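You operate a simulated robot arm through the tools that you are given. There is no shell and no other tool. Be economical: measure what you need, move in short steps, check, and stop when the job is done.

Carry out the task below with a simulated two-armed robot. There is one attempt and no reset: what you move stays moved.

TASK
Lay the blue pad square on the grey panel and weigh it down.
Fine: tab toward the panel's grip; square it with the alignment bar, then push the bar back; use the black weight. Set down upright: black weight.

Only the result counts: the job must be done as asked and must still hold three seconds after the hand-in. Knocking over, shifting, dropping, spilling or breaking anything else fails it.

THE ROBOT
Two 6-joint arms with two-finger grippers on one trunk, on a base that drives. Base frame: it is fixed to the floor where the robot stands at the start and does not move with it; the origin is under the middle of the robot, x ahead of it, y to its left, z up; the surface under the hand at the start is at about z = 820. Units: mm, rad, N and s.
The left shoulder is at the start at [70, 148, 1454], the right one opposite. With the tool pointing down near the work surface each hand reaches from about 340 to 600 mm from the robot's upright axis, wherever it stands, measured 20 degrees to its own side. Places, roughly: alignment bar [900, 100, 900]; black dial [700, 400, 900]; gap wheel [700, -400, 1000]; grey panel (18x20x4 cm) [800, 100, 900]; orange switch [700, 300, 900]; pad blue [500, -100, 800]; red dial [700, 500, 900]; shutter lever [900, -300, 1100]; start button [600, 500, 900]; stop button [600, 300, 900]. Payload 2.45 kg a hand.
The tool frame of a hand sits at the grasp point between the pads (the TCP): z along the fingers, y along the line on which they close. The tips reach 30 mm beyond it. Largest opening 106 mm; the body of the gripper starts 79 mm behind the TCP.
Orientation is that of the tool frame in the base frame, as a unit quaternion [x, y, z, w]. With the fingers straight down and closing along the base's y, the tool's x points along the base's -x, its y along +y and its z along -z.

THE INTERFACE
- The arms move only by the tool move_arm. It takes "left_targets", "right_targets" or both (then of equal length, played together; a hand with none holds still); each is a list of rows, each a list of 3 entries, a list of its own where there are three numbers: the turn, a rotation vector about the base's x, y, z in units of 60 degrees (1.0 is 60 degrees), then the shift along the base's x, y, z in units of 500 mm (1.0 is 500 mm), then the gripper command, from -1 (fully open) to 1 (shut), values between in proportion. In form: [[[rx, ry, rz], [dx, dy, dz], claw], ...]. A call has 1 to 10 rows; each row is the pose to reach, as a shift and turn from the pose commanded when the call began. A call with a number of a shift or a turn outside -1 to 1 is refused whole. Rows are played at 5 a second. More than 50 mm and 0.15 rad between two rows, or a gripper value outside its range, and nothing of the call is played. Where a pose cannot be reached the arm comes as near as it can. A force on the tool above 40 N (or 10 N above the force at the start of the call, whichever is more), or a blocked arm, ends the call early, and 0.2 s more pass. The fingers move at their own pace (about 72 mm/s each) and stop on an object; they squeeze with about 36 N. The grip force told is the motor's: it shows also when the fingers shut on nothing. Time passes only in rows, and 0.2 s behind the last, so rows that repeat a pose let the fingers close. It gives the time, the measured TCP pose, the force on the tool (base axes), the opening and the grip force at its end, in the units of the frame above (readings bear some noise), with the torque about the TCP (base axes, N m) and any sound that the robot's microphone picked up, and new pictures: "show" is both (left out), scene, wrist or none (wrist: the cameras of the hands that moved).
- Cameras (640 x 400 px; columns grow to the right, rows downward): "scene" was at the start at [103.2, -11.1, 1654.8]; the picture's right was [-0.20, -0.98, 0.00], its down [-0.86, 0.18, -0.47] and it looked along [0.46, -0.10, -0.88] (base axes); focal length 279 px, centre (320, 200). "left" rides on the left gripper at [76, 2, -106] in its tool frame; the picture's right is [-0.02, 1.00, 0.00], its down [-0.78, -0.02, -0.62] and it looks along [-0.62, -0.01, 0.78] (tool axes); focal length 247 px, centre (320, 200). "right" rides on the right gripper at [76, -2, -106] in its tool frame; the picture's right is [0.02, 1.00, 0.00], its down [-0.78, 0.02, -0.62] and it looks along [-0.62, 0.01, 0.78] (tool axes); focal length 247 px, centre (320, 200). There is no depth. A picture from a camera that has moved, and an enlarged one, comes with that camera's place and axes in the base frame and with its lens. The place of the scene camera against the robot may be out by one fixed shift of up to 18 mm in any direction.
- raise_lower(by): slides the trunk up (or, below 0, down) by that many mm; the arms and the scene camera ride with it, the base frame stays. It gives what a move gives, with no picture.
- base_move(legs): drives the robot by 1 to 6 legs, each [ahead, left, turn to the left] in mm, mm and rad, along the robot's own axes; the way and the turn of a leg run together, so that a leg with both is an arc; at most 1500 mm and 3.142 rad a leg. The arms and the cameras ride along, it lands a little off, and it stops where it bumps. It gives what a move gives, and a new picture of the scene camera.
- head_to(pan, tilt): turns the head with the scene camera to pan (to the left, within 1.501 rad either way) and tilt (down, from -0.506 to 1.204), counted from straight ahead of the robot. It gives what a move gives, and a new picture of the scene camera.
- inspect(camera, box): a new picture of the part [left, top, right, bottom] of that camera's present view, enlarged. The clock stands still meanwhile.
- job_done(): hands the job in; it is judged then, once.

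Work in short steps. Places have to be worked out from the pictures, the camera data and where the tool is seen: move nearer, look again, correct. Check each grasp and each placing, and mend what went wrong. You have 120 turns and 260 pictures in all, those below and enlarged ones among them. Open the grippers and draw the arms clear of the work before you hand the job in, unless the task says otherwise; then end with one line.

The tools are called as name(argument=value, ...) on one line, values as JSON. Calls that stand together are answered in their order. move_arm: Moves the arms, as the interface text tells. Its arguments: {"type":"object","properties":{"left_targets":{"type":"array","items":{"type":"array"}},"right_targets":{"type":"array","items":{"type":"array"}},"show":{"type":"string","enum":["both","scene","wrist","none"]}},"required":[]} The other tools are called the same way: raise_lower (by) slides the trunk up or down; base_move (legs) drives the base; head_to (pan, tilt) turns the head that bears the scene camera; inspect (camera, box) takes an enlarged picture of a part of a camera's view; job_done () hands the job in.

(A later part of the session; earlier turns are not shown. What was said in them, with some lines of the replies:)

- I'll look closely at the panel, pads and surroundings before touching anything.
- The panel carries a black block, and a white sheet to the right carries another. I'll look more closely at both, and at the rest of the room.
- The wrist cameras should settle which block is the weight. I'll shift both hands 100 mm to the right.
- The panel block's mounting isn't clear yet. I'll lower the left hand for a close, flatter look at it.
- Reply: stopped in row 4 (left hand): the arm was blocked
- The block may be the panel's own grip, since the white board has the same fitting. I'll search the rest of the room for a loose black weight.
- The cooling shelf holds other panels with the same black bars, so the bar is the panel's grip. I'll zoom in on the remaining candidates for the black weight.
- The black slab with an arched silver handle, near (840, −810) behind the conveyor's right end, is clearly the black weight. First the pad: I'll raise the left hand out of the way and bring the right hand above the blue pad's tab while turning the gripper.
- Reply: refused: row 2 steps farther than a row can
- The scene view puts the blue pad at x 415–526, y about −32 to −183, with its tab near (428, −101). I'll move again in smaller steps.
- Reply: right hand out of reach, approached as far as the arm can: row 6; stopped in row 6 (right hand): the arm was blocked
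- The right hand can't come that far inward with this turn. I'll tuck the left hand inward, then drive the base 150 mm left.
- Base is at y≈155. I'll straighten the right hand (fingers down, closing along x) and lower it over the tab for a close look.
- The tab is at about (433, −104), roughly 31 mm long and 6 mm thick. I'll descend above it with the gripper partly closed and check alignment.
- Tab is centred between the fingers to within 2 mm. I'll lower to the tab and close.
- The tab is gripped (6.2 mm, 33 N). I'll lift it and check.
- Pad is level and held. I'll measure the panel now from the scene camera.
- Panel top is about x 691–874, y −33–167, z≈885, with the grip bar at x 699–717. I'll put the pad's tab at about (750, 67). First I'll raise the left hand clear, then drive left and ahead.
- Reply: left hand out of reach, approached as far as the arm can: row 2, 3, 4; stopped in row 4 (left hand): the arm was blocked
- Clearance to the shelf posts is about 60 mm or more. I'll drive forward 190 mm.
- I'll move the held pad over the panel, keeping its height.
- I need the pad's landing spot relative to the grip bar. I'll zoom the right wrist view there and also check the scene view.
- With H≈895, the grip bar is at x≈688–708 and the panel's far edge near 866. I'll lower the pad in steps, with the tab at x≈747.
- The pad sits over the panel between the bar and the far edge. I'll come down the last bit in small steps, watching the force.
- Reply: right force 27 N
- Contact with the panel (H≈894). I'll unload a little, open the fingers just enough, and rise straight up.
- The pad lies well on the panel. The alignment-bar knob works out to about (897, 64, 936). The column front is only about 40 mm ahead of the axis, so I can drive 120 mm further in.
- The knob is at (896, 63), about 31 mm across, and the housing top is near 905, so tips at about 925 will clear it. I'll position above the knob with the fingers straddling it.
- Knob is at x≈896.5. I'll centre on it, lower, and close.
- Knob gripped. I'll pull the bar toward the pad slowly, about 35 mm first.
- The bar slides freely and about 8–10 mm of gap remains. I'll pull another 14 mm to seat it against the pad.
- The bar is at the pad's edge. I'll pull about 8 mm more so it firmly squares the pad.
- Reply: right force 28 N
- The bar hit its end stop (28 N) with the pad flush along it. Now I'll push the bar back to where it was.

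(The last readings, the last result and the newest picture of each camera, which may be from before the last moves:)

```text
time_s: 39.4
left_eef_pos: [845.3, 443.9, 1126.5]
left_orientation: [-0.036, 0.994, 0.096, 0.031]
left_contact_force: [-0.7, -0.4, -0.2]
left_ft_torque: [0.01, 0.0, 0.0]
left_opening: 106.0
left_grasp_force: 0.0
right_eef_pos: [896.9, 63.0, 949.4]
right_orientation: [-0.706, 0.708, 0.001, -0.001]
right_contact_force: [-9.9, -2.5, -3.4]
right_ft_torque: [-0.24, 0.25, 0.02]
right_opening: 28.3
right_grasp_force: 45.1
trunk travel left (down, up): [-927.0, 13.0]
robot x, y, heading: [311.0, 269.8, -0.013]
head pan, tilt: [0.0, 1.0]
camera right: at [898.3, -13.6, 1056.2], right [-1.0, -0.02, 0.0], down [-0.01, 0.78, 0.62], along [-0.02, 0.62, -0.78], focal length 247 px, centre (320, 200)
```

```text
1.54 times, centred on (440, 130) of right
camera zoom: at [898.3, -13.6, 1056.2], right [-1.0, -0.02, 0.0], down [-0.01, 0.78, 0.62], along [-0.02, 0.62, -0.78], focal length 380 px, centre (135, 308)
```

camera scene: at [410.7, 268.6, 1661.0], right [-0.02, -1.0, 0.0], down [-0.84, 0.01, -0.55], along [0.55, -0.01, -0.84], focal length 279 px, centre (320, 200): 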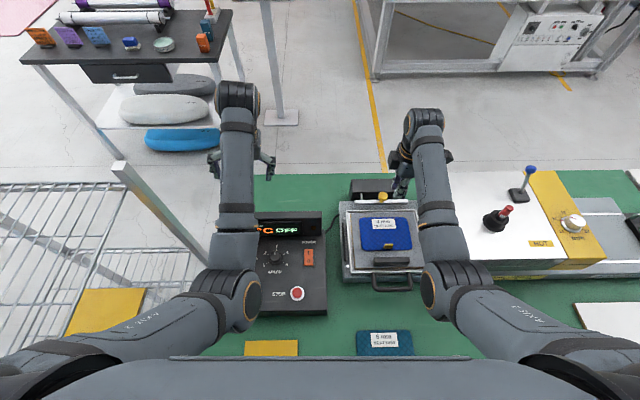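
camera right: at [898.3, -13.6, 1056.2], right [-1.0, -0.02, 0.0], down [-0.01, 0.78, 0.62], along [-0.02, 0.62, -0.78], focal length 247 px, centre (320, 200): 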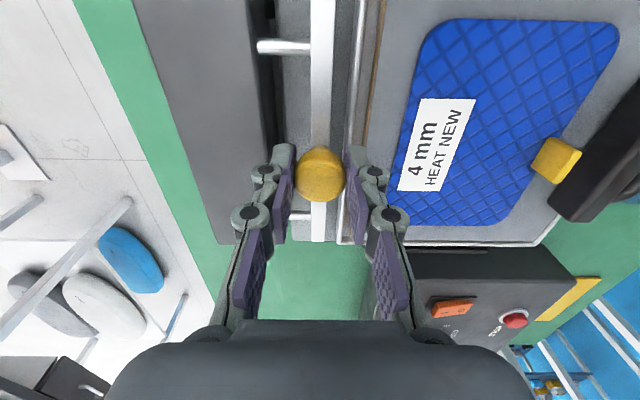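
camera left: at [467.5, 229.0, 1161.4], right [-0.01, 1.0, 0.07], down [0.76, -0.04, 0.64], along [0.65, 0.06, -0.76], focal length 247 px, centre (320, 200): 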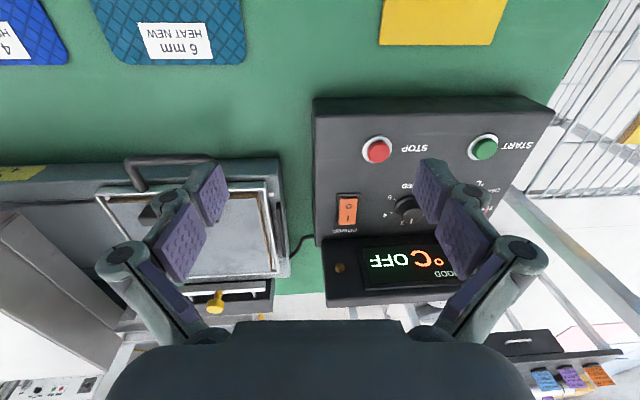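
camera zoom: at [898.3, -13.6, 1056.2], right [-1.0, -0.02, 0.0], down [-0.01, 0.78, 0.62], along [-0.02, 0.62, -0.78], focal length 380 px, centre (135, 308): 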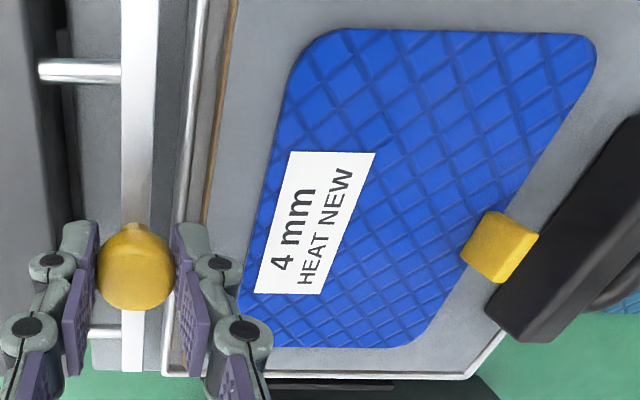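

The bar is back at its rear stop, and comparing pictures shows the pad was nudged about 3 mm. I'll release the knob and rise.

move_arm(right_targets=[[[0, 0, 0], [-0.003, 0, 0], 1], [[0, 0, 0], [-0.003, 0, 0], 0.05], [[0, 0, 0], [-0.003, 0, 0], 0.05], [[0, 0, 0], [-0.003, 0, 0.06], 0.05], [[0, 0, 0], [-0.003, 0, 0.14], 0.05], [[0, 0, 0], [-0.003, 0, 0.22], 0.05], [[0, 0, 0], [-0.003, 0, 0.22], 0.05]], show="both")

inspect(camera="scene", box=[320, 160, 460, 300])

```text
time_s: 41.0
left_eef_pos: [846.6, 444.3, 1126.4]
left_orientation: [-0.036, 0.994, 0.096, 0.03]
left_contact_force: [-0.9, 0.0, -0.5]
left_ft_torque: [-0.01, -0.02, 0.03]
left_opening: 106.0
left_grasp_force: 0.1
right_eef_pos: [898.3, 63.7, 1060.4]
right_orientation: [0.708, -0.707, 0.001, 0.0]
right_contact_force: [0.8, 0.1, 0.2]
right_ft_torque: [-0.02, 0.02, -0.03]
right_opening: 50.3
right_grasp_force: 0.0
trunk travel left (down, up): [-927.0, 13.0]
robot x, y, heading: [313.0, 269.3, -0.014]
head pan, tilt: [0.0, 1.0]
camera scene: at [421.4, 269.2, 1660.1], right [-0.02, -1.0, 0.0], down [-0.84, 0.01, -0.54], along [0.54, -0.01, -0.84], focal length 279 px, centre (320, 200)
camera right: at [898.5, -12.5, 1166.9], right [-1.0, -0.02, 0.0], down [-0.02, 0.78, 0.62], along [-0.01, 0.62, -0.78], focal length 247 px, centre (320, 200)
```

scene: 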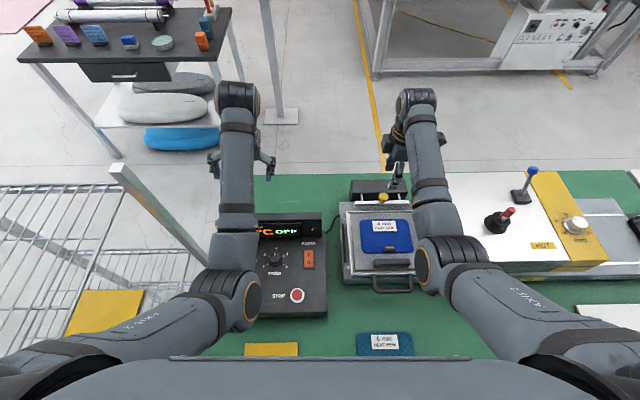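
right: 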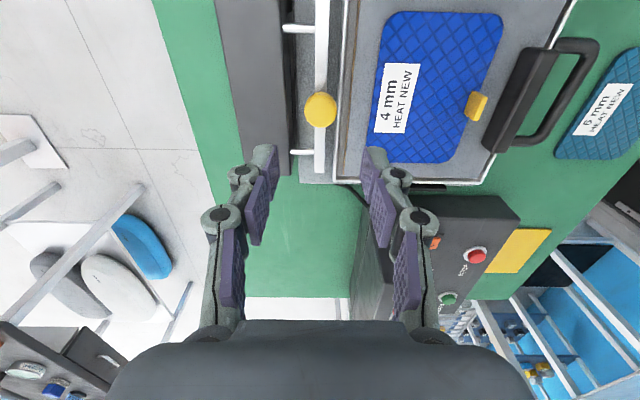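

```text
2.86 times, centred on (390, 230) of scene
camera zoom: at [421.4, 269.2, 1660.1], right [-0.02, -1.0, 0.0], down [-0.84, 0.01, -0.54], along [0.54, -0.01, -0.84], focal length 798 px, centre (120, 114)
```

zoom: 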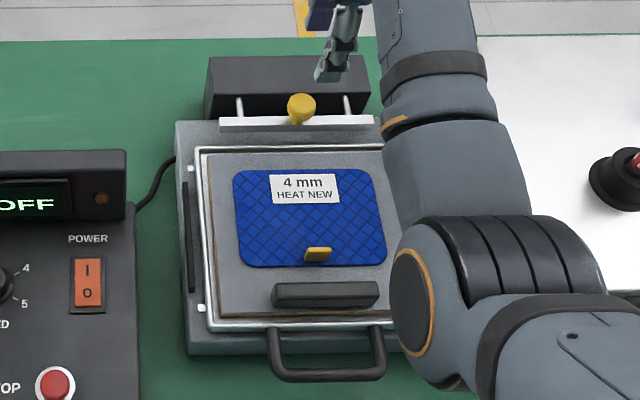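

Pad is square, the bar is back and the knob is free. Next the black weight: I'll back out, then drive right so it lies on the right hand's side.

base_move(legs=[[-325, 0, 0.014], [0, -400, 0], [0, -425, 0]])

```text
time_s: 47.5
left_eef_pos: [515.3, -365.6, 1125.5]
left_orientation: [-0.045, 0.994, 0.095, 0.031]
left_contact_force: [-0.9, -0.3, -1.0]
left_ft_torque: [-0.02, -0.01, -0.03]
left_opening: 105.9
left_grasp_force: 0.0
right_eef_pos: [573.0, -744.6, 1060.0]
right_orientation: [0.712, -0.702, 0.0, 0.0]
right_contact_force: [0.2, -0.2, 0.6]
right_ft_torque: [-0.03, 0.0, -0.03]
right_opening: 50.3
right_grasp_force: 0.1
trunk travel left (down, up): [-927.0, 13.0]
robot x, y, heading: [-12.6, -550.7, 0.001]
head pan, tilt: [0.0, 1.0]
camera scene: at [93.6, -546.1, 1660.1], right [0.0, -1.0, 0.0], down [-0.84, 0.0, -0.54], along [0.54, 0.0, -0.84], focal length 279 px, centre (320, 200)
```

scene: 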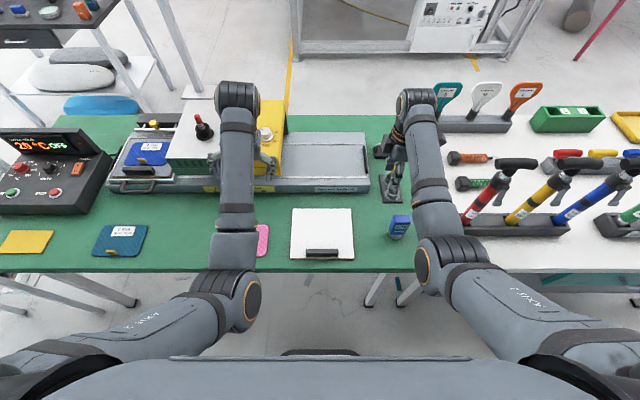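

The table leg near y≈−831 and the shutter lever near the left hand's path need care. I'll pull the left hand back and outward before driving in.

move_arm(left_targets=[[[0, 0, 0], [-0.04, 0.06, 0], -1], [[0, 0, 0], [-0.08, 0.12, 0], -1], [[0, 0, 0], [-0.12, 0.18, 0], -1], [[0, 0, 0], [-0.16, 0.24, 0], -1], [[0, 0, 0], [-0.2, 0.3, 0], -1], [[0, 0, 0], [-0.2, 0.3, 0], -1]], show="none")

base_move(legs=[[160, 30, 0]])

```text
time_s: 48.9
left_eef_pos: [410.3, -200.2, 1109.1]
left_orientation: [-0.044, 0.994, 0.097, 0.032]
left_contact_force: [0.4, 0.3, -0.3]
left_ft_torque: [0.02, 0.0, -0.01]
left_opening: 105.9
left_grasp_force: 0.0
left hand out of reach, approached as far as the arm can: row 1, 2, 3, 4, 5, 6
right_eef_pos: [574.7, -745.7, 1061.2]
right_orientation: [0.712, -0.702, 0.0, -0.001]
right_contact_force: [0.3, -0.2, -0.7]
right_ft_torque: [0.03, 0.02, 0.0]
right_opening: 49.9
right_grasp_force: 0.1
trunk travel left (down, up): [-927.0, 13.0]
robot x, y, heading: [-18.1, -550.4, 0.0]
head pan, tilt: [0.0, 1.0]
```

```text
time_s: 50.3
left_eef_pos: [567.3, -169.8, 1108.4]
left_orientation: [-0.044, 0.994, 0.095, 0.033]
left_contact_force: [-0.4, -0.1, 0.6]
left_ft_torque: [0.01, -0.03, -0.01]
left_opening: 106.0
left_grasp_force: 0.1
right_eef_pos: [730.0, -716.4, 1061.9]
right_orientation: [0.712, -0.702, 0.001, 0.0]
right_contact_force: [-0.7, -0.6, 1.6]
right_ft_torque: [0.01, -0.02, 0.04]
right_opening: 50.3
right_grasp_force: 0.0
trunk travel left (down, up): [-927.0, 13.0]
robot x, y, heading: [141.1, -521.2, 0.003]
head pan, tilt: [0.0, 1.0]
camera scene: at [249.7, -519.1, 1660.5], right [0.0, -1.0, 0.0], down [-0.84, 0.0, -0.54], along [0.54, 0.0, -0.84], focal length 279 px, centre (320, 200)
```

scene: 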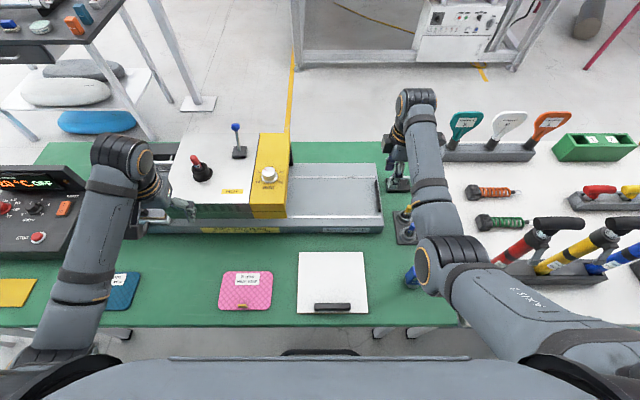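

move_arm(left_targets=[[[0, 0, 0], [0, 0.08, 0], -1], [[0, 0, 0], [0, 0.15, 0.0], -1], [[0, 0, 0], [0, 0.15, 0.0], -1]], show="none")

inspect(camera="right", box=[0, 0, 640, 400])

inspect(camera="scene", box=[360, 120, 480, 300])

```text
time_s: 51.1
left_eef_pos: [571.0, -95.0, 1107.7]
left_orientation: [-0.044, 0.994, 0.095, 0.031]
left_contact_force: [-0.5, -0.2, -0.2]
left_ft_torque: [0.03, -0.01, -0.04]
left_opening: 106.0
left_grasp_force: 0.0
right_eef_pos: [735.6, -717.1, 1059.7]
right_orientation: [0.712, -0.702, 0.0, 0.001]
right_contact_force: [-0.6, 0.4, 0.0]
right_ft_torque: [0.02, 0.04, -0.01]
right_opening: 50.4
right_grasp_force: 0.1
trunk travel left (down, up): [-927.0, 13.0]
robot x, y, heading: [144.7, -520.4, -0.005]
head pan, tilt: [0.0, 1.0]
```

```text
1.00 times, centred on (320, 200) of right (not enlarged: the box is as wide or as high as the picture)
camera zoom: at [736.0, -793.9, 1165.7], right [-1.0, -0.04, 0.0], down [-0.03, 0.78, 0.62], along [-0.02, 0.62, -0.78], focal length 247 px, centre (320, 200)
```

zoom: 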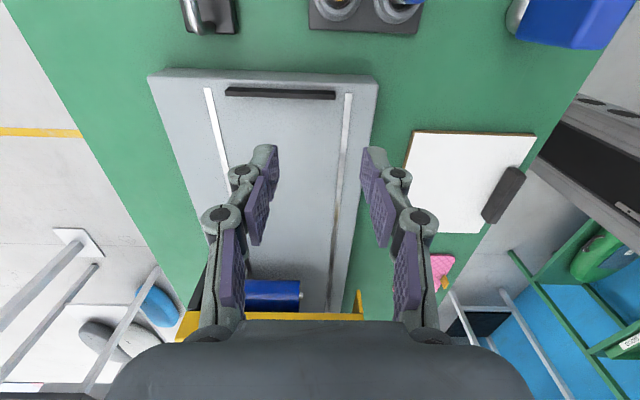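

```text
2.22 times, centred on (420, 210) of scene
camera zoom: at [255.1, -519.9, 1660.0], right [0.0, -1.0, 0.0], down [-0.84, 0.0, -0.54], along [0.54, 0.0, -0.84], focal length 621 px, centre (98, 178)
```

zoom: 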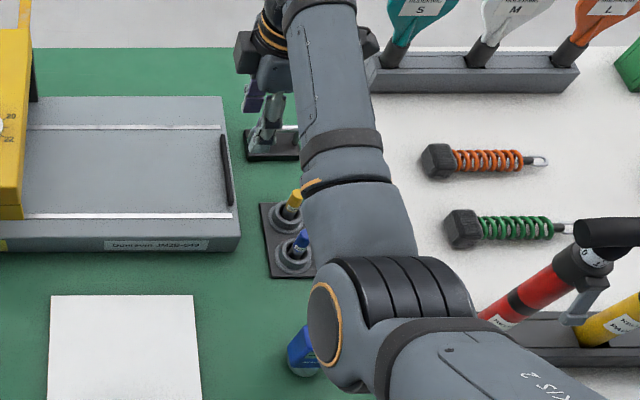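

The weight's plate is at about x 825–890, with its +y edge at −758. I'll drive the remaining distance forward and bring the right hand over it.

base_move(legs=[[160, 0, 0.003]])

move_arm(right_targets=[[[0, 0, -0.007], [-0.02, -0.09, 0], -0.5], [[0, 0, -0.015], [-0.04, -0.18, 0], -1], [[0, 0, -0.015], [-0.05, -0.2, 0], -1], [[0, 0, -0.015], [-0.05, -0.2, 0], -1]], show="both")

```text
time_s: 52.5
left_eef_pos: [725.9, -93.2, 1108.2]
left_orientation: [-0.045, 0.994, 0.095, 0.033]
left_contact_force: [-0.3, 0.5, -0.1]
left_ft_torque: [0.0, -0.01, -0.03]
left_opening: 106.0
left_grasp_force: 0.0
right_eef_pos: [892.4, -714.7, 1061.9]
right_orientation: [0.713, -0.701, 0.001, 0.0]
right_contact_force: [0.0, 0.4, -0.2]
right_ft_torque: [0.02, -0.01, -0.05]
right_opening: 50.3
right_grasp_force: 0.0
trunk travel left (down, up): [-927.0, 13.0]
robot x, y, heading: [303.7, -517.7, -0.0]
head pan, tilt: [0.0, 1.0]
camera scene: at [409.5, -517.7, 1660.5], right [0.0, -1.0, 0.0], down [-0.84, 0.0, -0.54], along [0.54, 0.0, -0.84], focal length 279 px, centre (320, 200)
```

scene: 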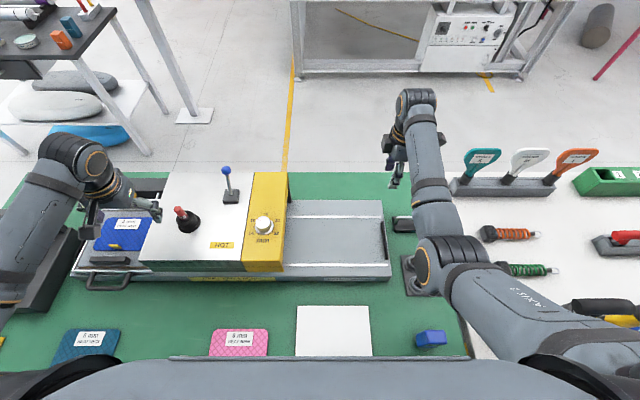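

```text
time_s: 53.5
left_eef_pos: [729.4, -91.9, 1106.4]
left_orientation: [-0.045, 0.994, 0.094, 0.032]
left_contact_force: [0.7, -0.1, 0.4]
left_ft_torque: [0.02, 0.0, 0.03]
left_opening: 105.9
left_grasp_force: 0.0
right_eef_pos: [868.2, -814.0, 1060.0]
right_orientation: [0.707, -0.707, 0.0, 0.0]
right_contact_force: [-0.6, -0.5, 0.0]
right_ft_torque: [-0.01, -0.02, -0.01]
right_opening: 106.2
right_grasp_force: 0.0
trunk travel left (down, up): [-927.0, 13.0]
robot x, y, heading: [302.7, -521.6, 0.004]
head pan, tilt: [0.0, 1.0]
camera scene: at [414.3, -516.7, 1660.1], right [0.0, -1.0, 0.0], down [-0.84, 0.0, -0.54], along [0.54, 0.0, -0.84], focal length 279 px, centre (320, 200)
camera right: at [869.0, -890.5, 1166.0], right [-1.0, -0.02, 0.0], down [-0.02, 0.78, 0.62], along [-0.02, 0.62, -0.78], focal length 247 px, centre (320, 200)
```

scene: 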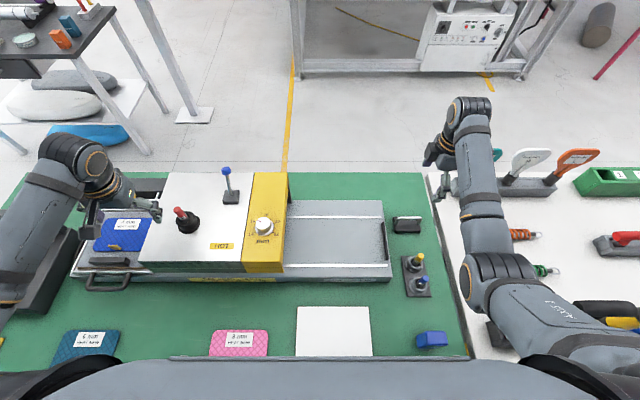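
right: 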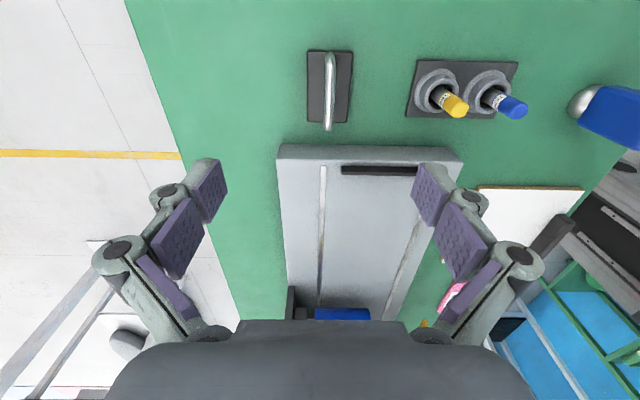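

The weight has a plate about 56×85 mm centred at (855, −810), and a handle along y topping out near z≈878. I'll descend above the handle with the gripper half open.

move_arm(right_targets=[[[0, 0, 0], [-0.024, 0.008, -0.07], 0], [[0, 0, 0], [-0.024, 0.008, -0.15], 0], [[0, 0, 0], [-0.024, 0.008, -0.23], 0], [[0, 0, 0], [-0.024, 0.008, -0.26], 0], [[0, 0, 0], [-0.024, 0.008, -0.26], 0]], show="both")

inspect(camera="right", box=[220, 60, 420, 210])

```text
time_s: 54.7
left_eef_pos: [728.1, -94.0, 1108.0]
left_orientation: [-0.045, 0.994, 0.095, 0.032]
left_contact_force: [-0.4, -0.2, -0.3]
left_ft_torque: [0.01, 0.03, 0.01]
left_opening: 106.0
left_grasp_force: 0.0
right_eef_pos: [857.2, -809.3, 930.4]
right_orientation: [0.707, -0.707, 0.0, 0.0]
right_contact_force: [0.4, 0.1, 0.8]
right_ft_torque: [-0.06, 0.0, 0.02]
right_opening: 52.9
right_grasp_force: 0.0
trunk travel left (down, up): [-927.0, 13.0]
robot x, y, heading: [303.0, -519.5, 0.003]
head pan, tilt: [0.0, 1.0]
camera scene: at [413.5, -517.3, 1660.1], right [0.0, -1.0, 0.0], down [-0.84, 0.0, -0.54], along [0.54, 0.0, -0.84], focal length 279 px, centre (320, 200)
camera right: at [857.4, -886.7, 1036.2], right [-1.0, -0.02, 0.0], down [-0.02, 0.78, 0.62], along [-0.01, 0.62, -0.78], focal length 247 px, centre (320, 200)
```

scene: 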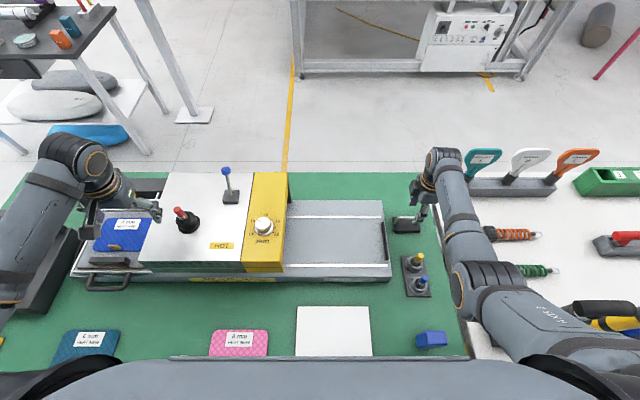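
right: 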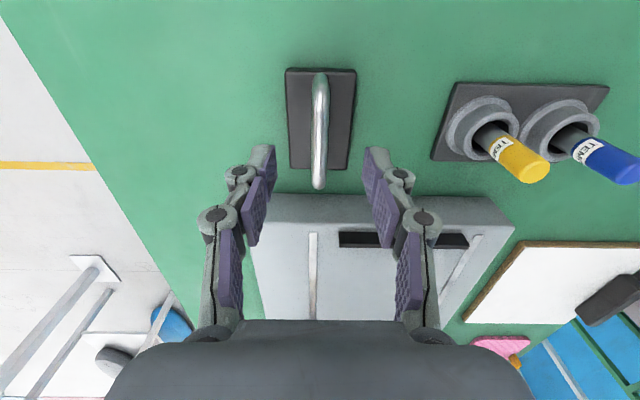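

```text
2.67 times, centred on (320, 135) of right
camera zoom: at [857.4, -886.7, 1036.2], right [-1.0, -0.02, 0.0], down [-0.02, 0.78, 0.62], along [-0.01, 0.62, -0.78], focal length 659 px, centre (320, 373)
```

zoom: 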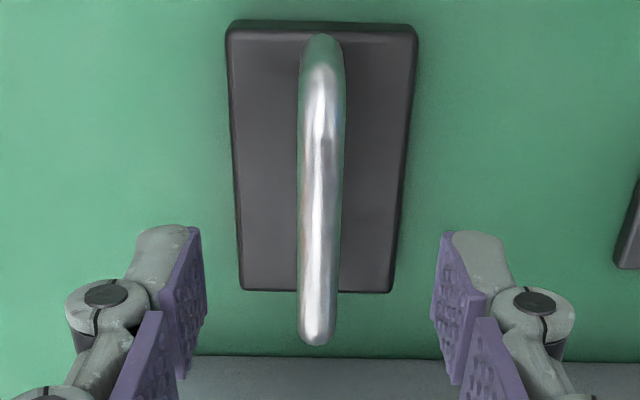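

The handle is centred between the fingers. I'll lower to z≈880 and close.

move_arm(right_targets=[[[0, 0, 0], [0, 0.004, -0.04], 0], [[0, 0, 0], [0, 0.004, -0.08], 0], [[0, 0, 0], [0, 0.004, -0.1], 0], [[0, 0, 0], [0, 0.004, -0.1], 0.5], [[0, 0, 0], [0, 0.004, -0.1], 1], [[0, 0, 0], [0, 0.004, -0.1], 1], [[0, 0, 0], [0, 0.004, -0.1], 1]], show="wrist")

```text
time_s: 56.3
left_eef_pos: [727.7, -92.7, 1107.2]
left_orientation: [-0.045, 0.994, 0.095, 0.032]
left_contact_force: [1.1, 0.1, -0.5]
left_ft_torque: [0.0, 0.0, -0.02]
left_opening: 106.0
left_grasp_force: 0.0
right_eef_pos: [857.6, -809.0, 880.9]
right_orientation: [0.708, -0.706, 0.0, 0.0]
right_contact_force: [0.7, -0.4, -0.6]
right_ft_torque: [-0.1, -0.03, -0.03]
right_opening: 10.6
right_grasp_force: 35.7
trunk travel left (down, up): [-927.0, 13.0]
robot x, y, heading: [303.2, -520.4, 0.002]
head pan, tilt: [0.0, 1.0]
camera right: at [857.3, -885.0, 986.8], right [-1.0, -0.02, 0.0], down [-0.02, 0.78, 0.62], along [-0.01, 0.62, -0.78], focal length 247 px, centre (320, 200)
```

right: 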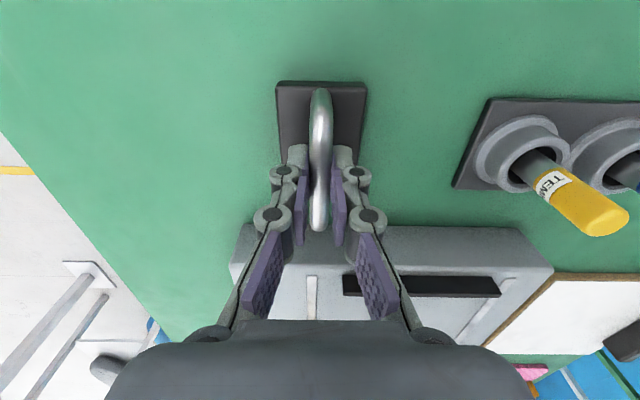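

Handle gripped (10.6 mm, 36 N). I'll lift straight up and check the load.

move_arm(right_targets=[[[0, 0, 0], [0, 0, 0.03], 1], [[0, 0, 0], [0, 0, 0.09], 1], [[0, 0, 0], [0, 0, 0.17], 1], [[0, 0, 0], [0, 0, 0.25], 1], [[0, 0, 0], [0, 0, 0.33], 1], [[0, 0, 0], [0, 0, 0.38], 1], [[0, 0, 0], [0, 0, 0.38], 1]], show="both")

```text
time_s: 57.9
left_eef_pos: [730.4, -91.9, 1107.0]
left_orientation: [-0.044, 0.994, 0.096, 0.03]
left_contact_force: [-0.6, -0.2, -0.2]
left_ft_torque: [-0.03, 0.01, -0.04]
left_opening: 105.9
left_grasp_force: 0.2
right_eef_pos: [858.1, -808.3, 1069.8]
right_orientation: [0.707, -0.707, -0.001, 0.0]
right_contact_force: [0.4, -0.2, -5.7]
right_ft_torque: [-0.02, 0.01, 0.0]
right_opening: 10.6
right_grasp_force: 36.1
trunk travel left (down, up): [-927.0, 13.0]
robot x, y, heading: [302.6, -521.2, 0.003]
head pan, tilt: [0.0, 1.0]
camera scene: at [414.9, -518.2, 1660.0], right [0.0, -1.0, 0.0], down [-0.84, 0.0, -0.54], along [0.54, 0.0, -0.84], focal length 279 px, centre (320, 200)
camera right: at [858.1, -884.8, 1175.7], right [-1.0, -0.02, 0.0], down [-0.02, 0.78, 0.62], along [-0.02, 0.62, -0.78], focal length 247 px, centre (320, 200)
```

scene: 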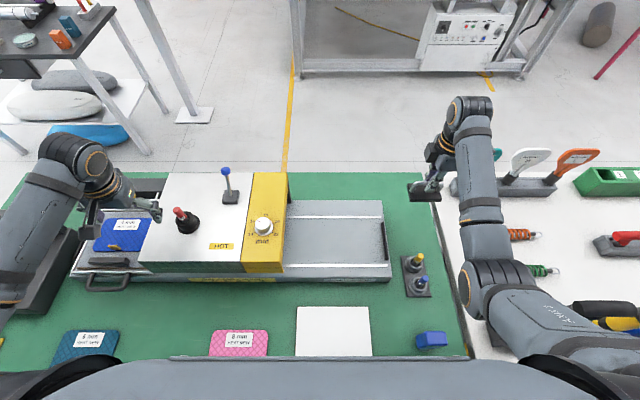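
right: 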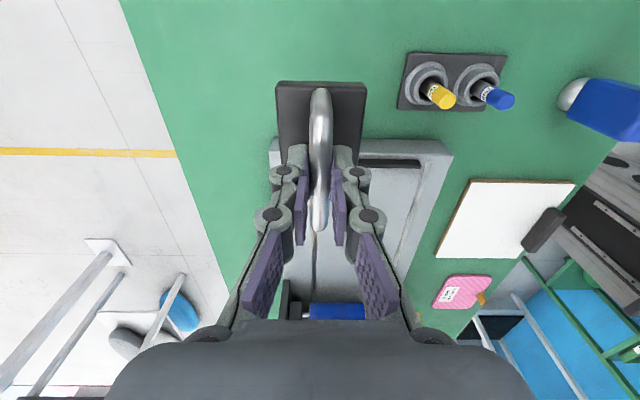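

The weight is lifted (about 0.6 kg) and hangs level. I'll back out of the table area, then tuck the left hand inward before driving left.

base_move(legs=[[-315, 0, 0]])

move_arm(left_targets=[[[0, 0, 0], [0.02, -0.09, 0], -1], [[0, 0, 0], [0.04, -0.18, 0], -1], [[0, 0, 0], [0.07, -0.26, 0], -1], [[0, 0, 0], [0.1, -0.34, 0], -1], [[0, 0, 0], [0.14, -0.42, 0], -1], [[0, 0, 0], [0.18, -0.5, 0], -1]], show="scene")

```text
time_s: 60.0
left_eef_pos: [415.4, -94.4, 1107.0]
left_orientation: [-0.043, 0.994, 0.095, 0.03]
left_contact_force: [-0.3, -0.2, 0.4]
left_ft_torque: [-0.03, 0.0, -0.02]
left_opening: 106.0
left_grasp_force: 0.1
right_eef_pos: [540.0, -809.8, 1068.2]
right_orientation: [-0.707, 0.707, 0.001, -0.001]
right_contact_force: [0.7, 0.7, -4.9]
right_ft_torque: [-0.05, 0.01, 0.0]
right_opening: 10.4
right_grasp_force: 36.0
trunk travel left (down, up): [-927.0, 13.0]
robot x, y, heading: [-13.6, -521.5, 0.001]
head pan, tilt: [0.0, 1.0]
camera scene: at [100.3, -518.5, 1659.8], right [0.0, -1.0, 0.0], down [-0.84, 0.0, -0.54], along [0.54, 0.0, -0.84], focal length 279 px, centre (320, 200)
```

scene: 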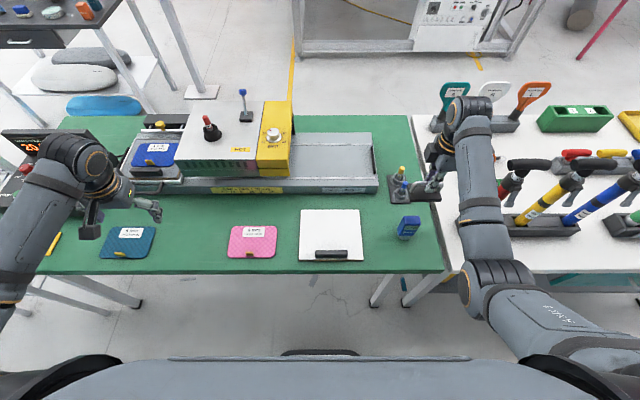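

```text
time_s: 61.6
left_eef_pos: [504.6, -313.5, 1105.6]
left_orientation: [-0.054, 0.99, 0.126, 0.031]
left_contact_force: [0.8, -0.5, 0.2]
left_ft_torque: [-0.01, 0.01, 0.01]
left_opening: 105.9
left_grasp_force: 0.1
left hand out of reach, approached as far as the arm can: row 2, 3, 4
right_eef_pos: [538.1, -808.9, 1068.9]
right_orientation: [-0.707, 0.707, 0.001, -0.001]
right_contact_force: [0.2, 0.2, -5.1]
right_ft_torque: [-0.03, -0.02, 0.02]
right_opening: 10.4
right_grasp_force: 36.0
trunk travel left (down, up): [-927.0, 13.0]
robot x, y, heading: [-14.2, -522.5, -0.002]
head pan, tilt: [0.0, 1.0]
stopped in row 6 (left hand): the arm was blocked; the commanded pose is now the measured one
camera scene: at [97.0, -517.2, 1660.1], right [0.0, -1.0, 0.0], down [-0.84, 0.0, -0.54], along [0.54, 0.0, -0.84], focal length 279 px, centre (320, 200)
```

scene: 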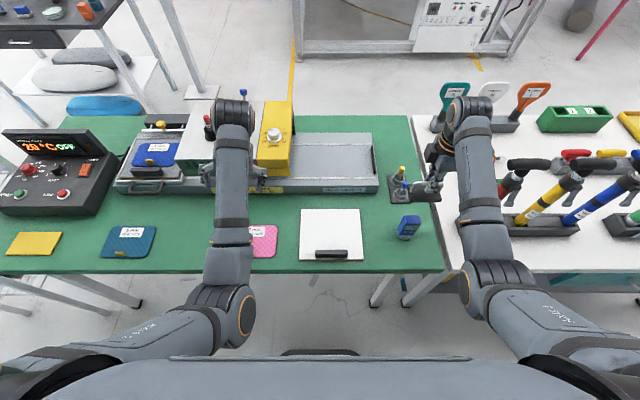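

Left hand is tucked in. I'll drive left 790 mm.

base_move(legs=[[0, 400, 0], [0, 390, 0]])

```text
time_s: 66.2
left_eef_pos: [502.9, 476.9, 1104.0]
left_orientation: [-0.055, 0.99, 0.126, 0.029]
left_contact_force: [0.0, 0.0, -1.1]
left_ft_torque: [0.0, 0.01, -0.04]
left_opening: 106.2
left_grasp_force: 0.0
right_eef_pos: [540.4, -20.3, 1068.8]
right_orientation: [0.708, -0.706, -0.001, 0.001]
right_contact_force: [-0.8, -0.9, -5.2]
right_ft_torque: [0.01, 0.0, 0.0]
right_opening: 10.5
right_grasp_force: 36.1
trunk travel left (down, up): [-927.0, 13.0]
robot x, y, heading: [-15.7, 270.8, -0.003]
head pan, tilt: [0.0, 1.0]
camera scene: at [97.8, 270.9, 1660.0], right [0.0, -1.0, 0.0], down [-0.84, 0.0, -0.54], along [0.54, 0.0, -0.84], focal length 279 px, centre (320, 200)
```

scene: 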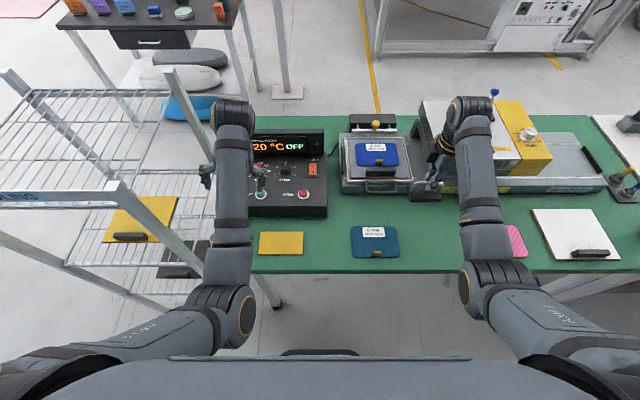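

I'll pull the left hand in a bit from the shelf and swing the right hand (with the weight) to y≈66.

move_arm(left_targets=[[[0, 0, 0], [0.03, -0.04, 0], -1], [[0, 0, 0], [0.06, -0.08, 0], -1], [[0, 0, 0], [0.06, -0.08, 0], -1]], right_targets=[[[0, 0, 0], [0, 0.06, 0], 1], [[0, 0, 0], [0, 0.12, 0], 1], [[0, 0, 0], [0, 0.172, 0], 1]], show="none")

base_move(legs=[[255, 0, 0.002]])

```text
time_s: 67.0
left_eef_pos: [535.1, 459.9, 1103.9]
left_orientation: [-0.063, 0.987, 0.142, 0.03]
left_contact_force: [0.0, 0.6, 0.3]
left_ft_torque: [-0.03, -0.01, 0.02]
left_opening: 106.1
left_grasp_force: 0.1
right_eef_pos: [538.3, 69.5, 1069.0]
right_orientation: [-0.707, 0.708, 0.0, -0.001]
right_contact_force: [-0.5, 0.2, -5.1]
right_ft_torque: [-0.08, -0.02, -0.03]
right_opening: 10.3
right_grasp_force: 36.4
trunk travel left (down, up): [-927.0, 13.0]
robot x, y, heading: [-11.1, 272.1, -0.001]
head pan, tilt: [0.0, 1.0]
```

```text
time_s: 68.8
left_eef_pos: [788.0, 460.0, 1107.9]
left_orientation: [-0.063, 0.988, 0.14, 0.034]
left_contact_force: [0.6, 0.4, 0.4]
left_ft_torque: [-0.01, -0.03, -0.02]
left_opening: 105.9
left_grasp_force: 0.1
right_eef_pos: [790.8, 70.6, 1071.2]
right_orientation: [0.707, -0.707, 0.0, 0.0]
right_contact_force: [0.2, 0.1, -5.3]
right_ft_torque: [-0.02, -0.03, -0.02]
right_opening: 10.6
right_grasp_force: 36.1
trunk travel left (down, up): [-927.0, 13.0]
robot x, y, heading: [240.7, 271.1, 0.001]
head pan, tilt: [0.0, 1.0]
camera scene: at [348.3, 274.0, 1660.3], right [0.0, -1.0, 0.0], down [-0.84, 0.0, -0.54], along [0.54, 0.0, -0.84], focal length 279 px, centre (320, 200)
```

scene: 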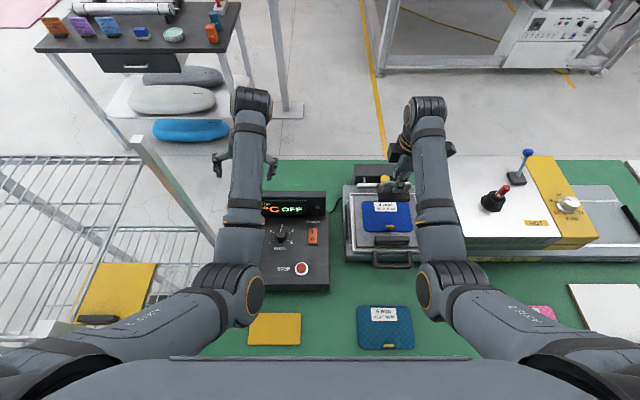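

The weight is above the pad. I'll lower it to about 25 mm above and check its position.

move_arm(right_targets=[[[0, 0, 0], [0.008, -0.008, -0.06], 1], [[0, 0, 0], [0.008, -0.008, -0.12], 1], [[0, 0, 0], [0.008, -0.008, -0.172], 1], [[0, 0, 0], [0.008, -0.008, -0.172], 1]], show="both")

inspect(camera="scene", box=[330, 140, 450, 270])

```text
time_s: 69.8
left_eef_pos: [789.7, 460.7, 1105.7]
left_orientation: [-0.064, 0.987, 0.142, 0.033]
left_contact_force: [-0.5, -0.1, 0.0]
left_ft_torque: [-0.01, -0.03, 0.02]
left_opening: 106.1
left_grasp_force: 0.1
right_eef_pos: [797.0, 65.7, 982.6]
right_orientation: [0.708, -0.707, -0.001, 0.001]
right_contact_force: [-0.9, 0.3, -5.0]
right_ft_torque: [-0.02, -0.01, -0.01]
right_opening: 10.6
right_grasp_force: 36.2
trunk travel left (down, up): [-927.0, 13.0]
robot x, y, heading: [241.8, 273.2, 0.0]
head pan, tilt: [0.0, 1.0]
camera scene: at [351.5, 273.8, 1660.0], right [0.0, -1.0, 0.0], down [-0.84, 0.0, -0.54], along [0.54, 0.0, -0.84], focal length 279 px, centre (320, 200)
camera right: at [797.8, -11.0, 1089.0], right [-1.0, -0.02, 0.0], down [-0.02, 0.78, 0.62], along [-0.02, 0.62, -0.78], focal length 247 px, centre (320, 200)
```

scene: 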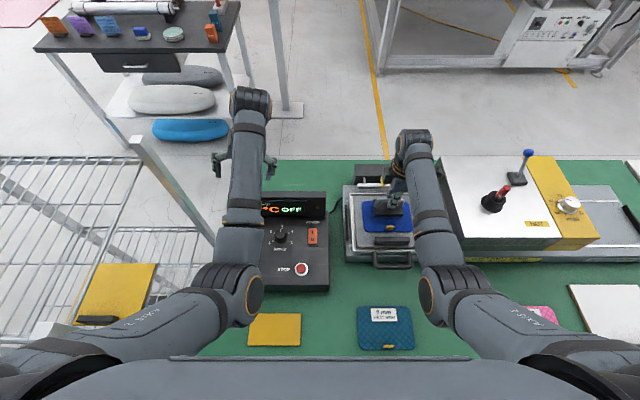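
right: 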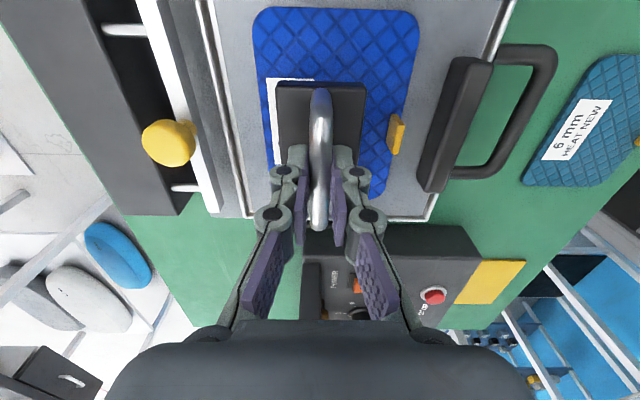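

```text
3.08 times, centred on (390, 205) of scene
camera zoom: at [351.5, 273.8, 1660.0], right [0.0, -1.0, 0.0], down [-0.84, 0.0, -0.54], along [0.54, 0.0, -0.84], focal length 860 px, centre (105, 185)
```

zoom: 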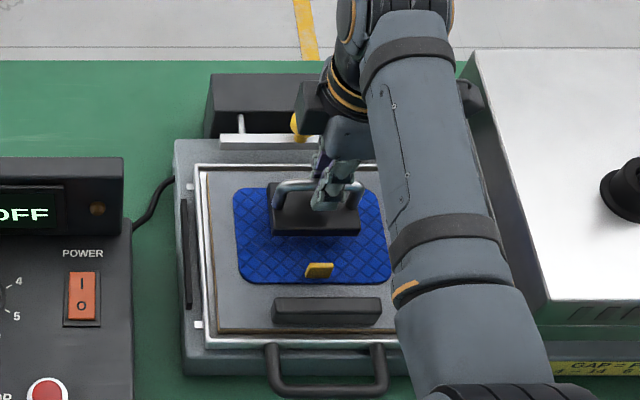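

The weight is centred over the pad and clear of the tab. I'll lower it to contact in small steps.

move_arm(right_targets=[[[0, 0, 0], [-0.002, 0, -0.015], 1], [[0, 0, 0], [-0.002, 0, -0.03], 1], [[0, 0, 0], [-0.002, 0, -0.04], 1], [[0, 0, 0], [-0.002, 0, -0.04], 1]], show="none")

move_arm(right_targets=[[[0, 0, 0], [0, 0, -0.005], 1], [[0, 0, 0], [0, 0, -0.005], 1]], show="wrist")

```text
time_s: 70.8
left_eef_pos: [789.9, 461.1, 1106.4]
left_orientation: [-0.065, 0.987, 0.142, 0.033]
left_contact_force: [-0.1, 0.5, 0.5]
left_ft_torque: [-0.01, 0.0, 0.0]
left_opening: 106.3
left_grasp_force: 0.1
right_eef_pos: [797.3, 65.3, 961.4]
right_orientation: [-0.707, 0.707, 0.001, 0.0]
right_contact_force: [0.4, -0.5, -4.9]
right_ft_torque: [-0.04, -0.01, -0.02]
right_opening: 10.7
right_grasp_force: 36.1
trunk travel left (down, up): [-927.0, 13.0]
robot x, y, heading: [240.2, 274.7, 0.006]
head pan, tilt: [0.0, 1.0]
```

```text
time_s: 71.4
left_eef_pos: [790.8, 461.2, 1106.5]
left_orientation: [-0.064, 0.987, 0.142, 0.033]
left_contact_force: [0.8, -1.1, -0.9]
left_ft_torque: [-0.02, 0.03, 0.03]
left_opening: 106.2
left_grasp_force: 0.1
right_eef_pos: [796.4, 65.1, 959.8]
right_orientation: [0.707, -0.707, 0.0, 0.001]
right_contact_force: [-0.2, -0.2, -5.2]
right_ft_torque: [-0.04, 0.01, -0.03]
right_opening: 10.6
right_grasp_force: 35.6
trunk travel left (down, up): [-927.0, 13.0]
robot x, y, heading: [240.7, 271.1, -0.007]
head pan, tilt: [0.0, 1.0]
camera right: at [797.3, -11.4, 1066.5], right [-1.0, -0.02, 0.0], down [-0.02, 0.78, 0.62], along [-0.02, 0.62, -0.78], focal length 247 px, centre (320, 200)
```

right: 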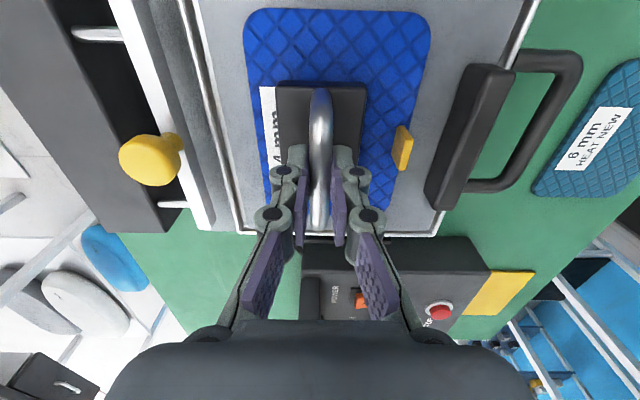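

move_arm(right_targets=[[[0, 0, 0], [0, 0, -0.004], 1], [[0, 0, 0], [0, 0, -0.004], 1]], show="none")

```text
time_s: 72.0
left_eef_pos: [788.4, 461.5, 1105.1]
left_orientation: [-0.064, 0.987, 0.142, 0.034]
left_contact_force: [-0.2, 0.4, -0.7]
left_ft_torque: [-0.01, 0.03, -0.03]
left_opening: 106.0
left_grasp_force: 0.0
right_eef_pos: [796.8, 65.0, 958.8]
right_orientation: [0.708, -0.707, -0.001, 0.001]
right_contact_force: [-0.9, -1.2, -2.2]
right_ft_torque: [0.02, 0.04, 0.01]
right_opening: 10.4
right_grasp_force: 35.9
trunk travel left (down, up): [-927.0, 13.0]
robot x, y, heading: [239.2, 274.8, -0.002]
head pan, tilt: [0.0, 1.0]
```

Contact is starting (load down to −2.2 N). One more small step will seat it.

move_arm(right_targets=[[[0, 0, 0], [0, 0, -0.002], 1], [[0, 0, 0], [0, 0, -0.002], 1]], show="none")

```text
time_s: 72.6
left_eef_pos: [789.0, 461.1, 1107.3]
left_orientation: [-0.064, 0.987, 0.141, 0.032]
left_contact_force: [0.2, 0.2, -0.1]
left_ft_torque: [0.01, 0.01, -0.01]
left_opening: 105.8
left_grasp_force: 0.1
right_eef_pos: [796.6, 65.0, 959.4]
right_orientation: [0.707, -0.707, 0.0, 0.0]
right_contact_force: [0.0, -1.6, 3.8]
right_ft_torque: [0.01, -0.06, 0.01]
right_opening: 10.5
right_grasp_force: 35.6
trunk travel left (down, up): [-927.0, 13.0]
robot x, y, heading: [242.3, 272.5, 0.008]
head pan, tilt: [0.0, 1.0]
```

The weight is seated (+3.8 N). I'll open the fingers and lift straight up.

move_arm(right_targets=[[[0, 0, 0], [0, 0, 0], 0.4], [[0, 0, 0], [0, 0, 0], 0.2], [[0, 0, 0], [0, 0, 0], 0.2], [[0, 0, 0], [0, 0, 0.05], 0.2], [[0, 0, 0], [0, 0, 0.13], 0.2], [[0, 0, 0], [0, 0, 0.21], 0.2], [[0, 0, 0], [0, 0, 0.24], 0.2]], show="both")

inspect(camera="scene", box=[330, 140, 450, 270])

```text
time_s: 74.2
left_eef_pos: [788.5, 461.7, 1106.8]
left_orientation: [-0.064, 0.987, 0.142, 0.033]
left_contact_force: [-0.6, 1.3, -0.6]
left_ft_torque: [0.01, -0.01, -0.06]
left_opening: 105.9
left_grasp_force: 0.0
right_eef_pos: [795.8, 65.5, 1077.8]
right_orientation: [0.708, -0.707, 0.0, 0.001]
right_contact_force: [-0.2, 0.4, -0.2]
right_ft_torque: [-0.01, -0.03, -0.02]
right_opening: 42.2
right_grasp_force: 0.0
trunk travel left (down, up): [-927.0, 13.0]
robot x, y, heading: [241.0, 268.6, 0.001]
head pan, tilt: [0.0, 1.0]
camera scene: at [350.5, 274.3, 1660.1], right [0.0, -1.0, 0.0], down [-0.84, 0.0, -0.54], along [0.54, 0.0, -0.84], focal length 279 px, centre (320, 200)
camera right: at [796.8, -11.1, 1184.4], right [-1.0, -0.02, 0.0], down [-0.02, 0.78, 0.62], along [-0.02, 0.62, -0.78], focal length 247 px, centre (320, 200)
```

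scene: 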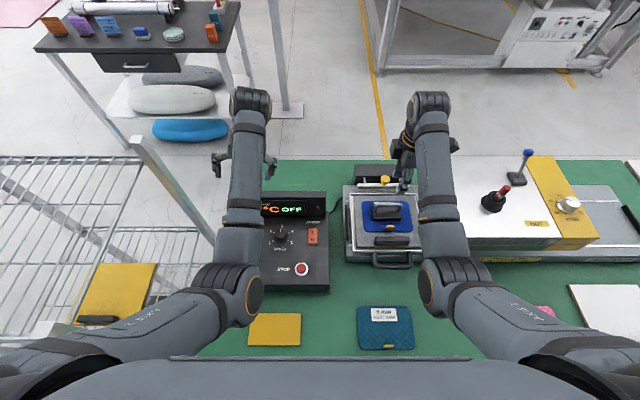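
right: 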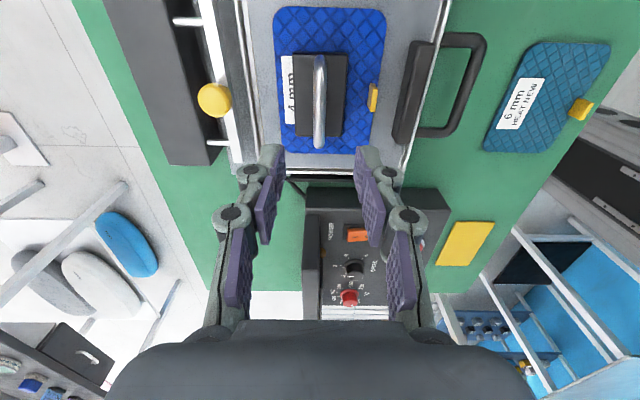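

```text
3.08 times, centred on (390, 205) of scene
camera zoom: at [350.5, 274.3, 1660.1], right [0.0, -1.0, 0.0], down [-0.84, 0.0, -0.54], along [0.54, 0.0, -0.84], focal length 860 px, centre (105, 185)
```

zoom: 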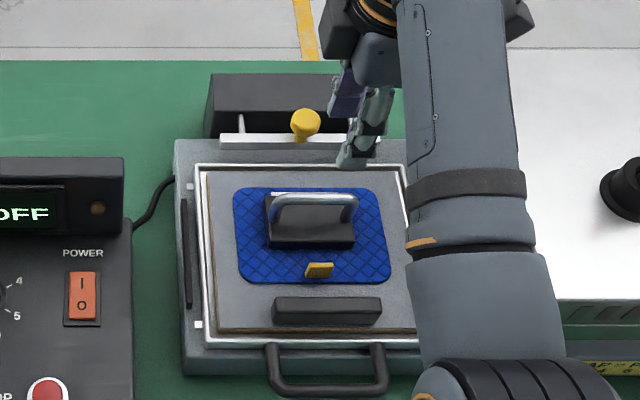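

The weight stands upright on the squared pad, the tab faces the grip, and the bar is back. I'll back the robot out so the arms are clear, open the gripper, and take a final look.

base_move(legs=[[-250, 0, 0]])

move_arm(right_targets=[[[0, 0, 0], [0, -0.08, 0], -1], [[0, 0, 0], [0, -0.16, 0], -1], [[0, 0, 0], [0, -0.24, 0], -1], [[0, 0, 0], [0, -0.24, 0], -1]], show="none")

inspect(camera="scene", box=[300, 90, 440, 220])

```text
time_s: 76.1
left_eef_pos: [541.3, 460.8, 1104.8]
left_orientation: [-0.066, 0.987, 0.142, 0.032]
left_contact_force: [-0.2, 0.4, -0.1]
left_ft_torque: [-0.01, 0.02, 0.01]
left_opening: 105.9
left_grasp_force: 0.2
right_eef_pos: [548.0, 66.2, 1078.3]
right_orientation: [0.708, -0.706, -0.001, 0.001]
right_contact_force: [0.7, -0.3, -0.1]
right_ft_torque: [0.01, 0.02, 0.0]
right_opening: 42.0
right_grasp_force: 0.0
trunk travel left (down, up): [-927.0, 13.0]
robot x, y, heading: [-9.7, 271.0, 0.002]
head pan, tilt: [0.0, 1.0]
camera scene: at [103.5, 273.6, 1659.8], right [0.0, -1.0, 0.0], down [-0.84, 0.0, -0.54], along [0.54, 0.0, -0.84], focal length 279 px, centre (320, 200)
```

scene: 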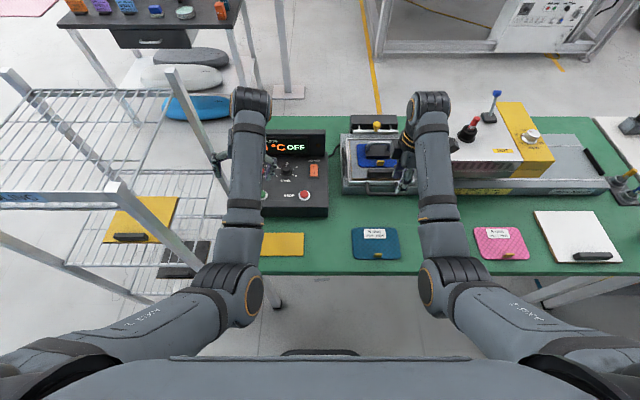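

```text
time_s: 77.1
left_eef_pos: [538.5, 463.2, 1107.2]
left_orientation: [-0.065, 0.987, 0.142, 0.032]
left_contact_force: [-0.4, 1.5, 0.6]
left_ft_torque: [-0.03, -0.01, 0.01]
left_opening: 105.8
left_grasp_force: 0.1
right_eef_pos: [546.1, -53.9, 1079.0]
right_orientation: [0.709, -0.705, 0.001, 0.001]
right_contact_force: [0.5, -0.5, 0.4]
right_ft_torque: [0.0, -0.01, 0.01]
right_opening: 105.9
right_grasp_force: 0.1
trunk travel left (down, up): [-927.0, 13.0]
robot x, y, heading: [-4.8, 270.4, 0.004]
head pan, tilt: [0.0, 1.0]
```

```text
3.08 times, centred on (370, 155) of scene
camera zoom: at [100.3, 274.3, 1660.1], right [0.0, -1.0, 0.0], down [-0.84, 0.0, -0.54], along [0.54, 0.0, -0.84], focal length 860 px, centre (166, 338)
```

zoom: 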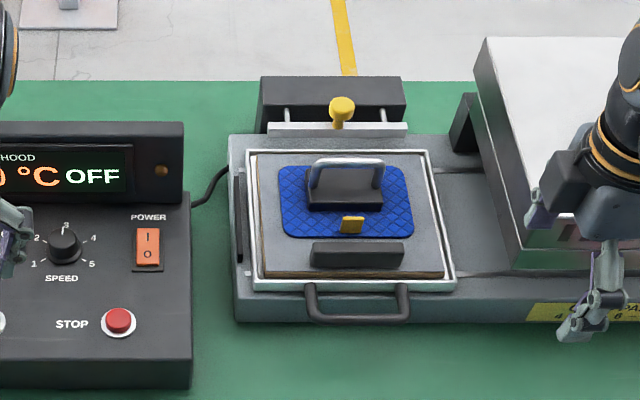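

The final view shows the pad square on the panel with its tab toward the grip, the weight upright on it, the bar pushed back and both arms clear. I'm handing in.

job_done()

```text
The job is handed in.
```

The blue pad is square on the grey panel with its tab toward the grip, the black weight stands upright on it, and the alignment bar is pushed back; the job is handed in.
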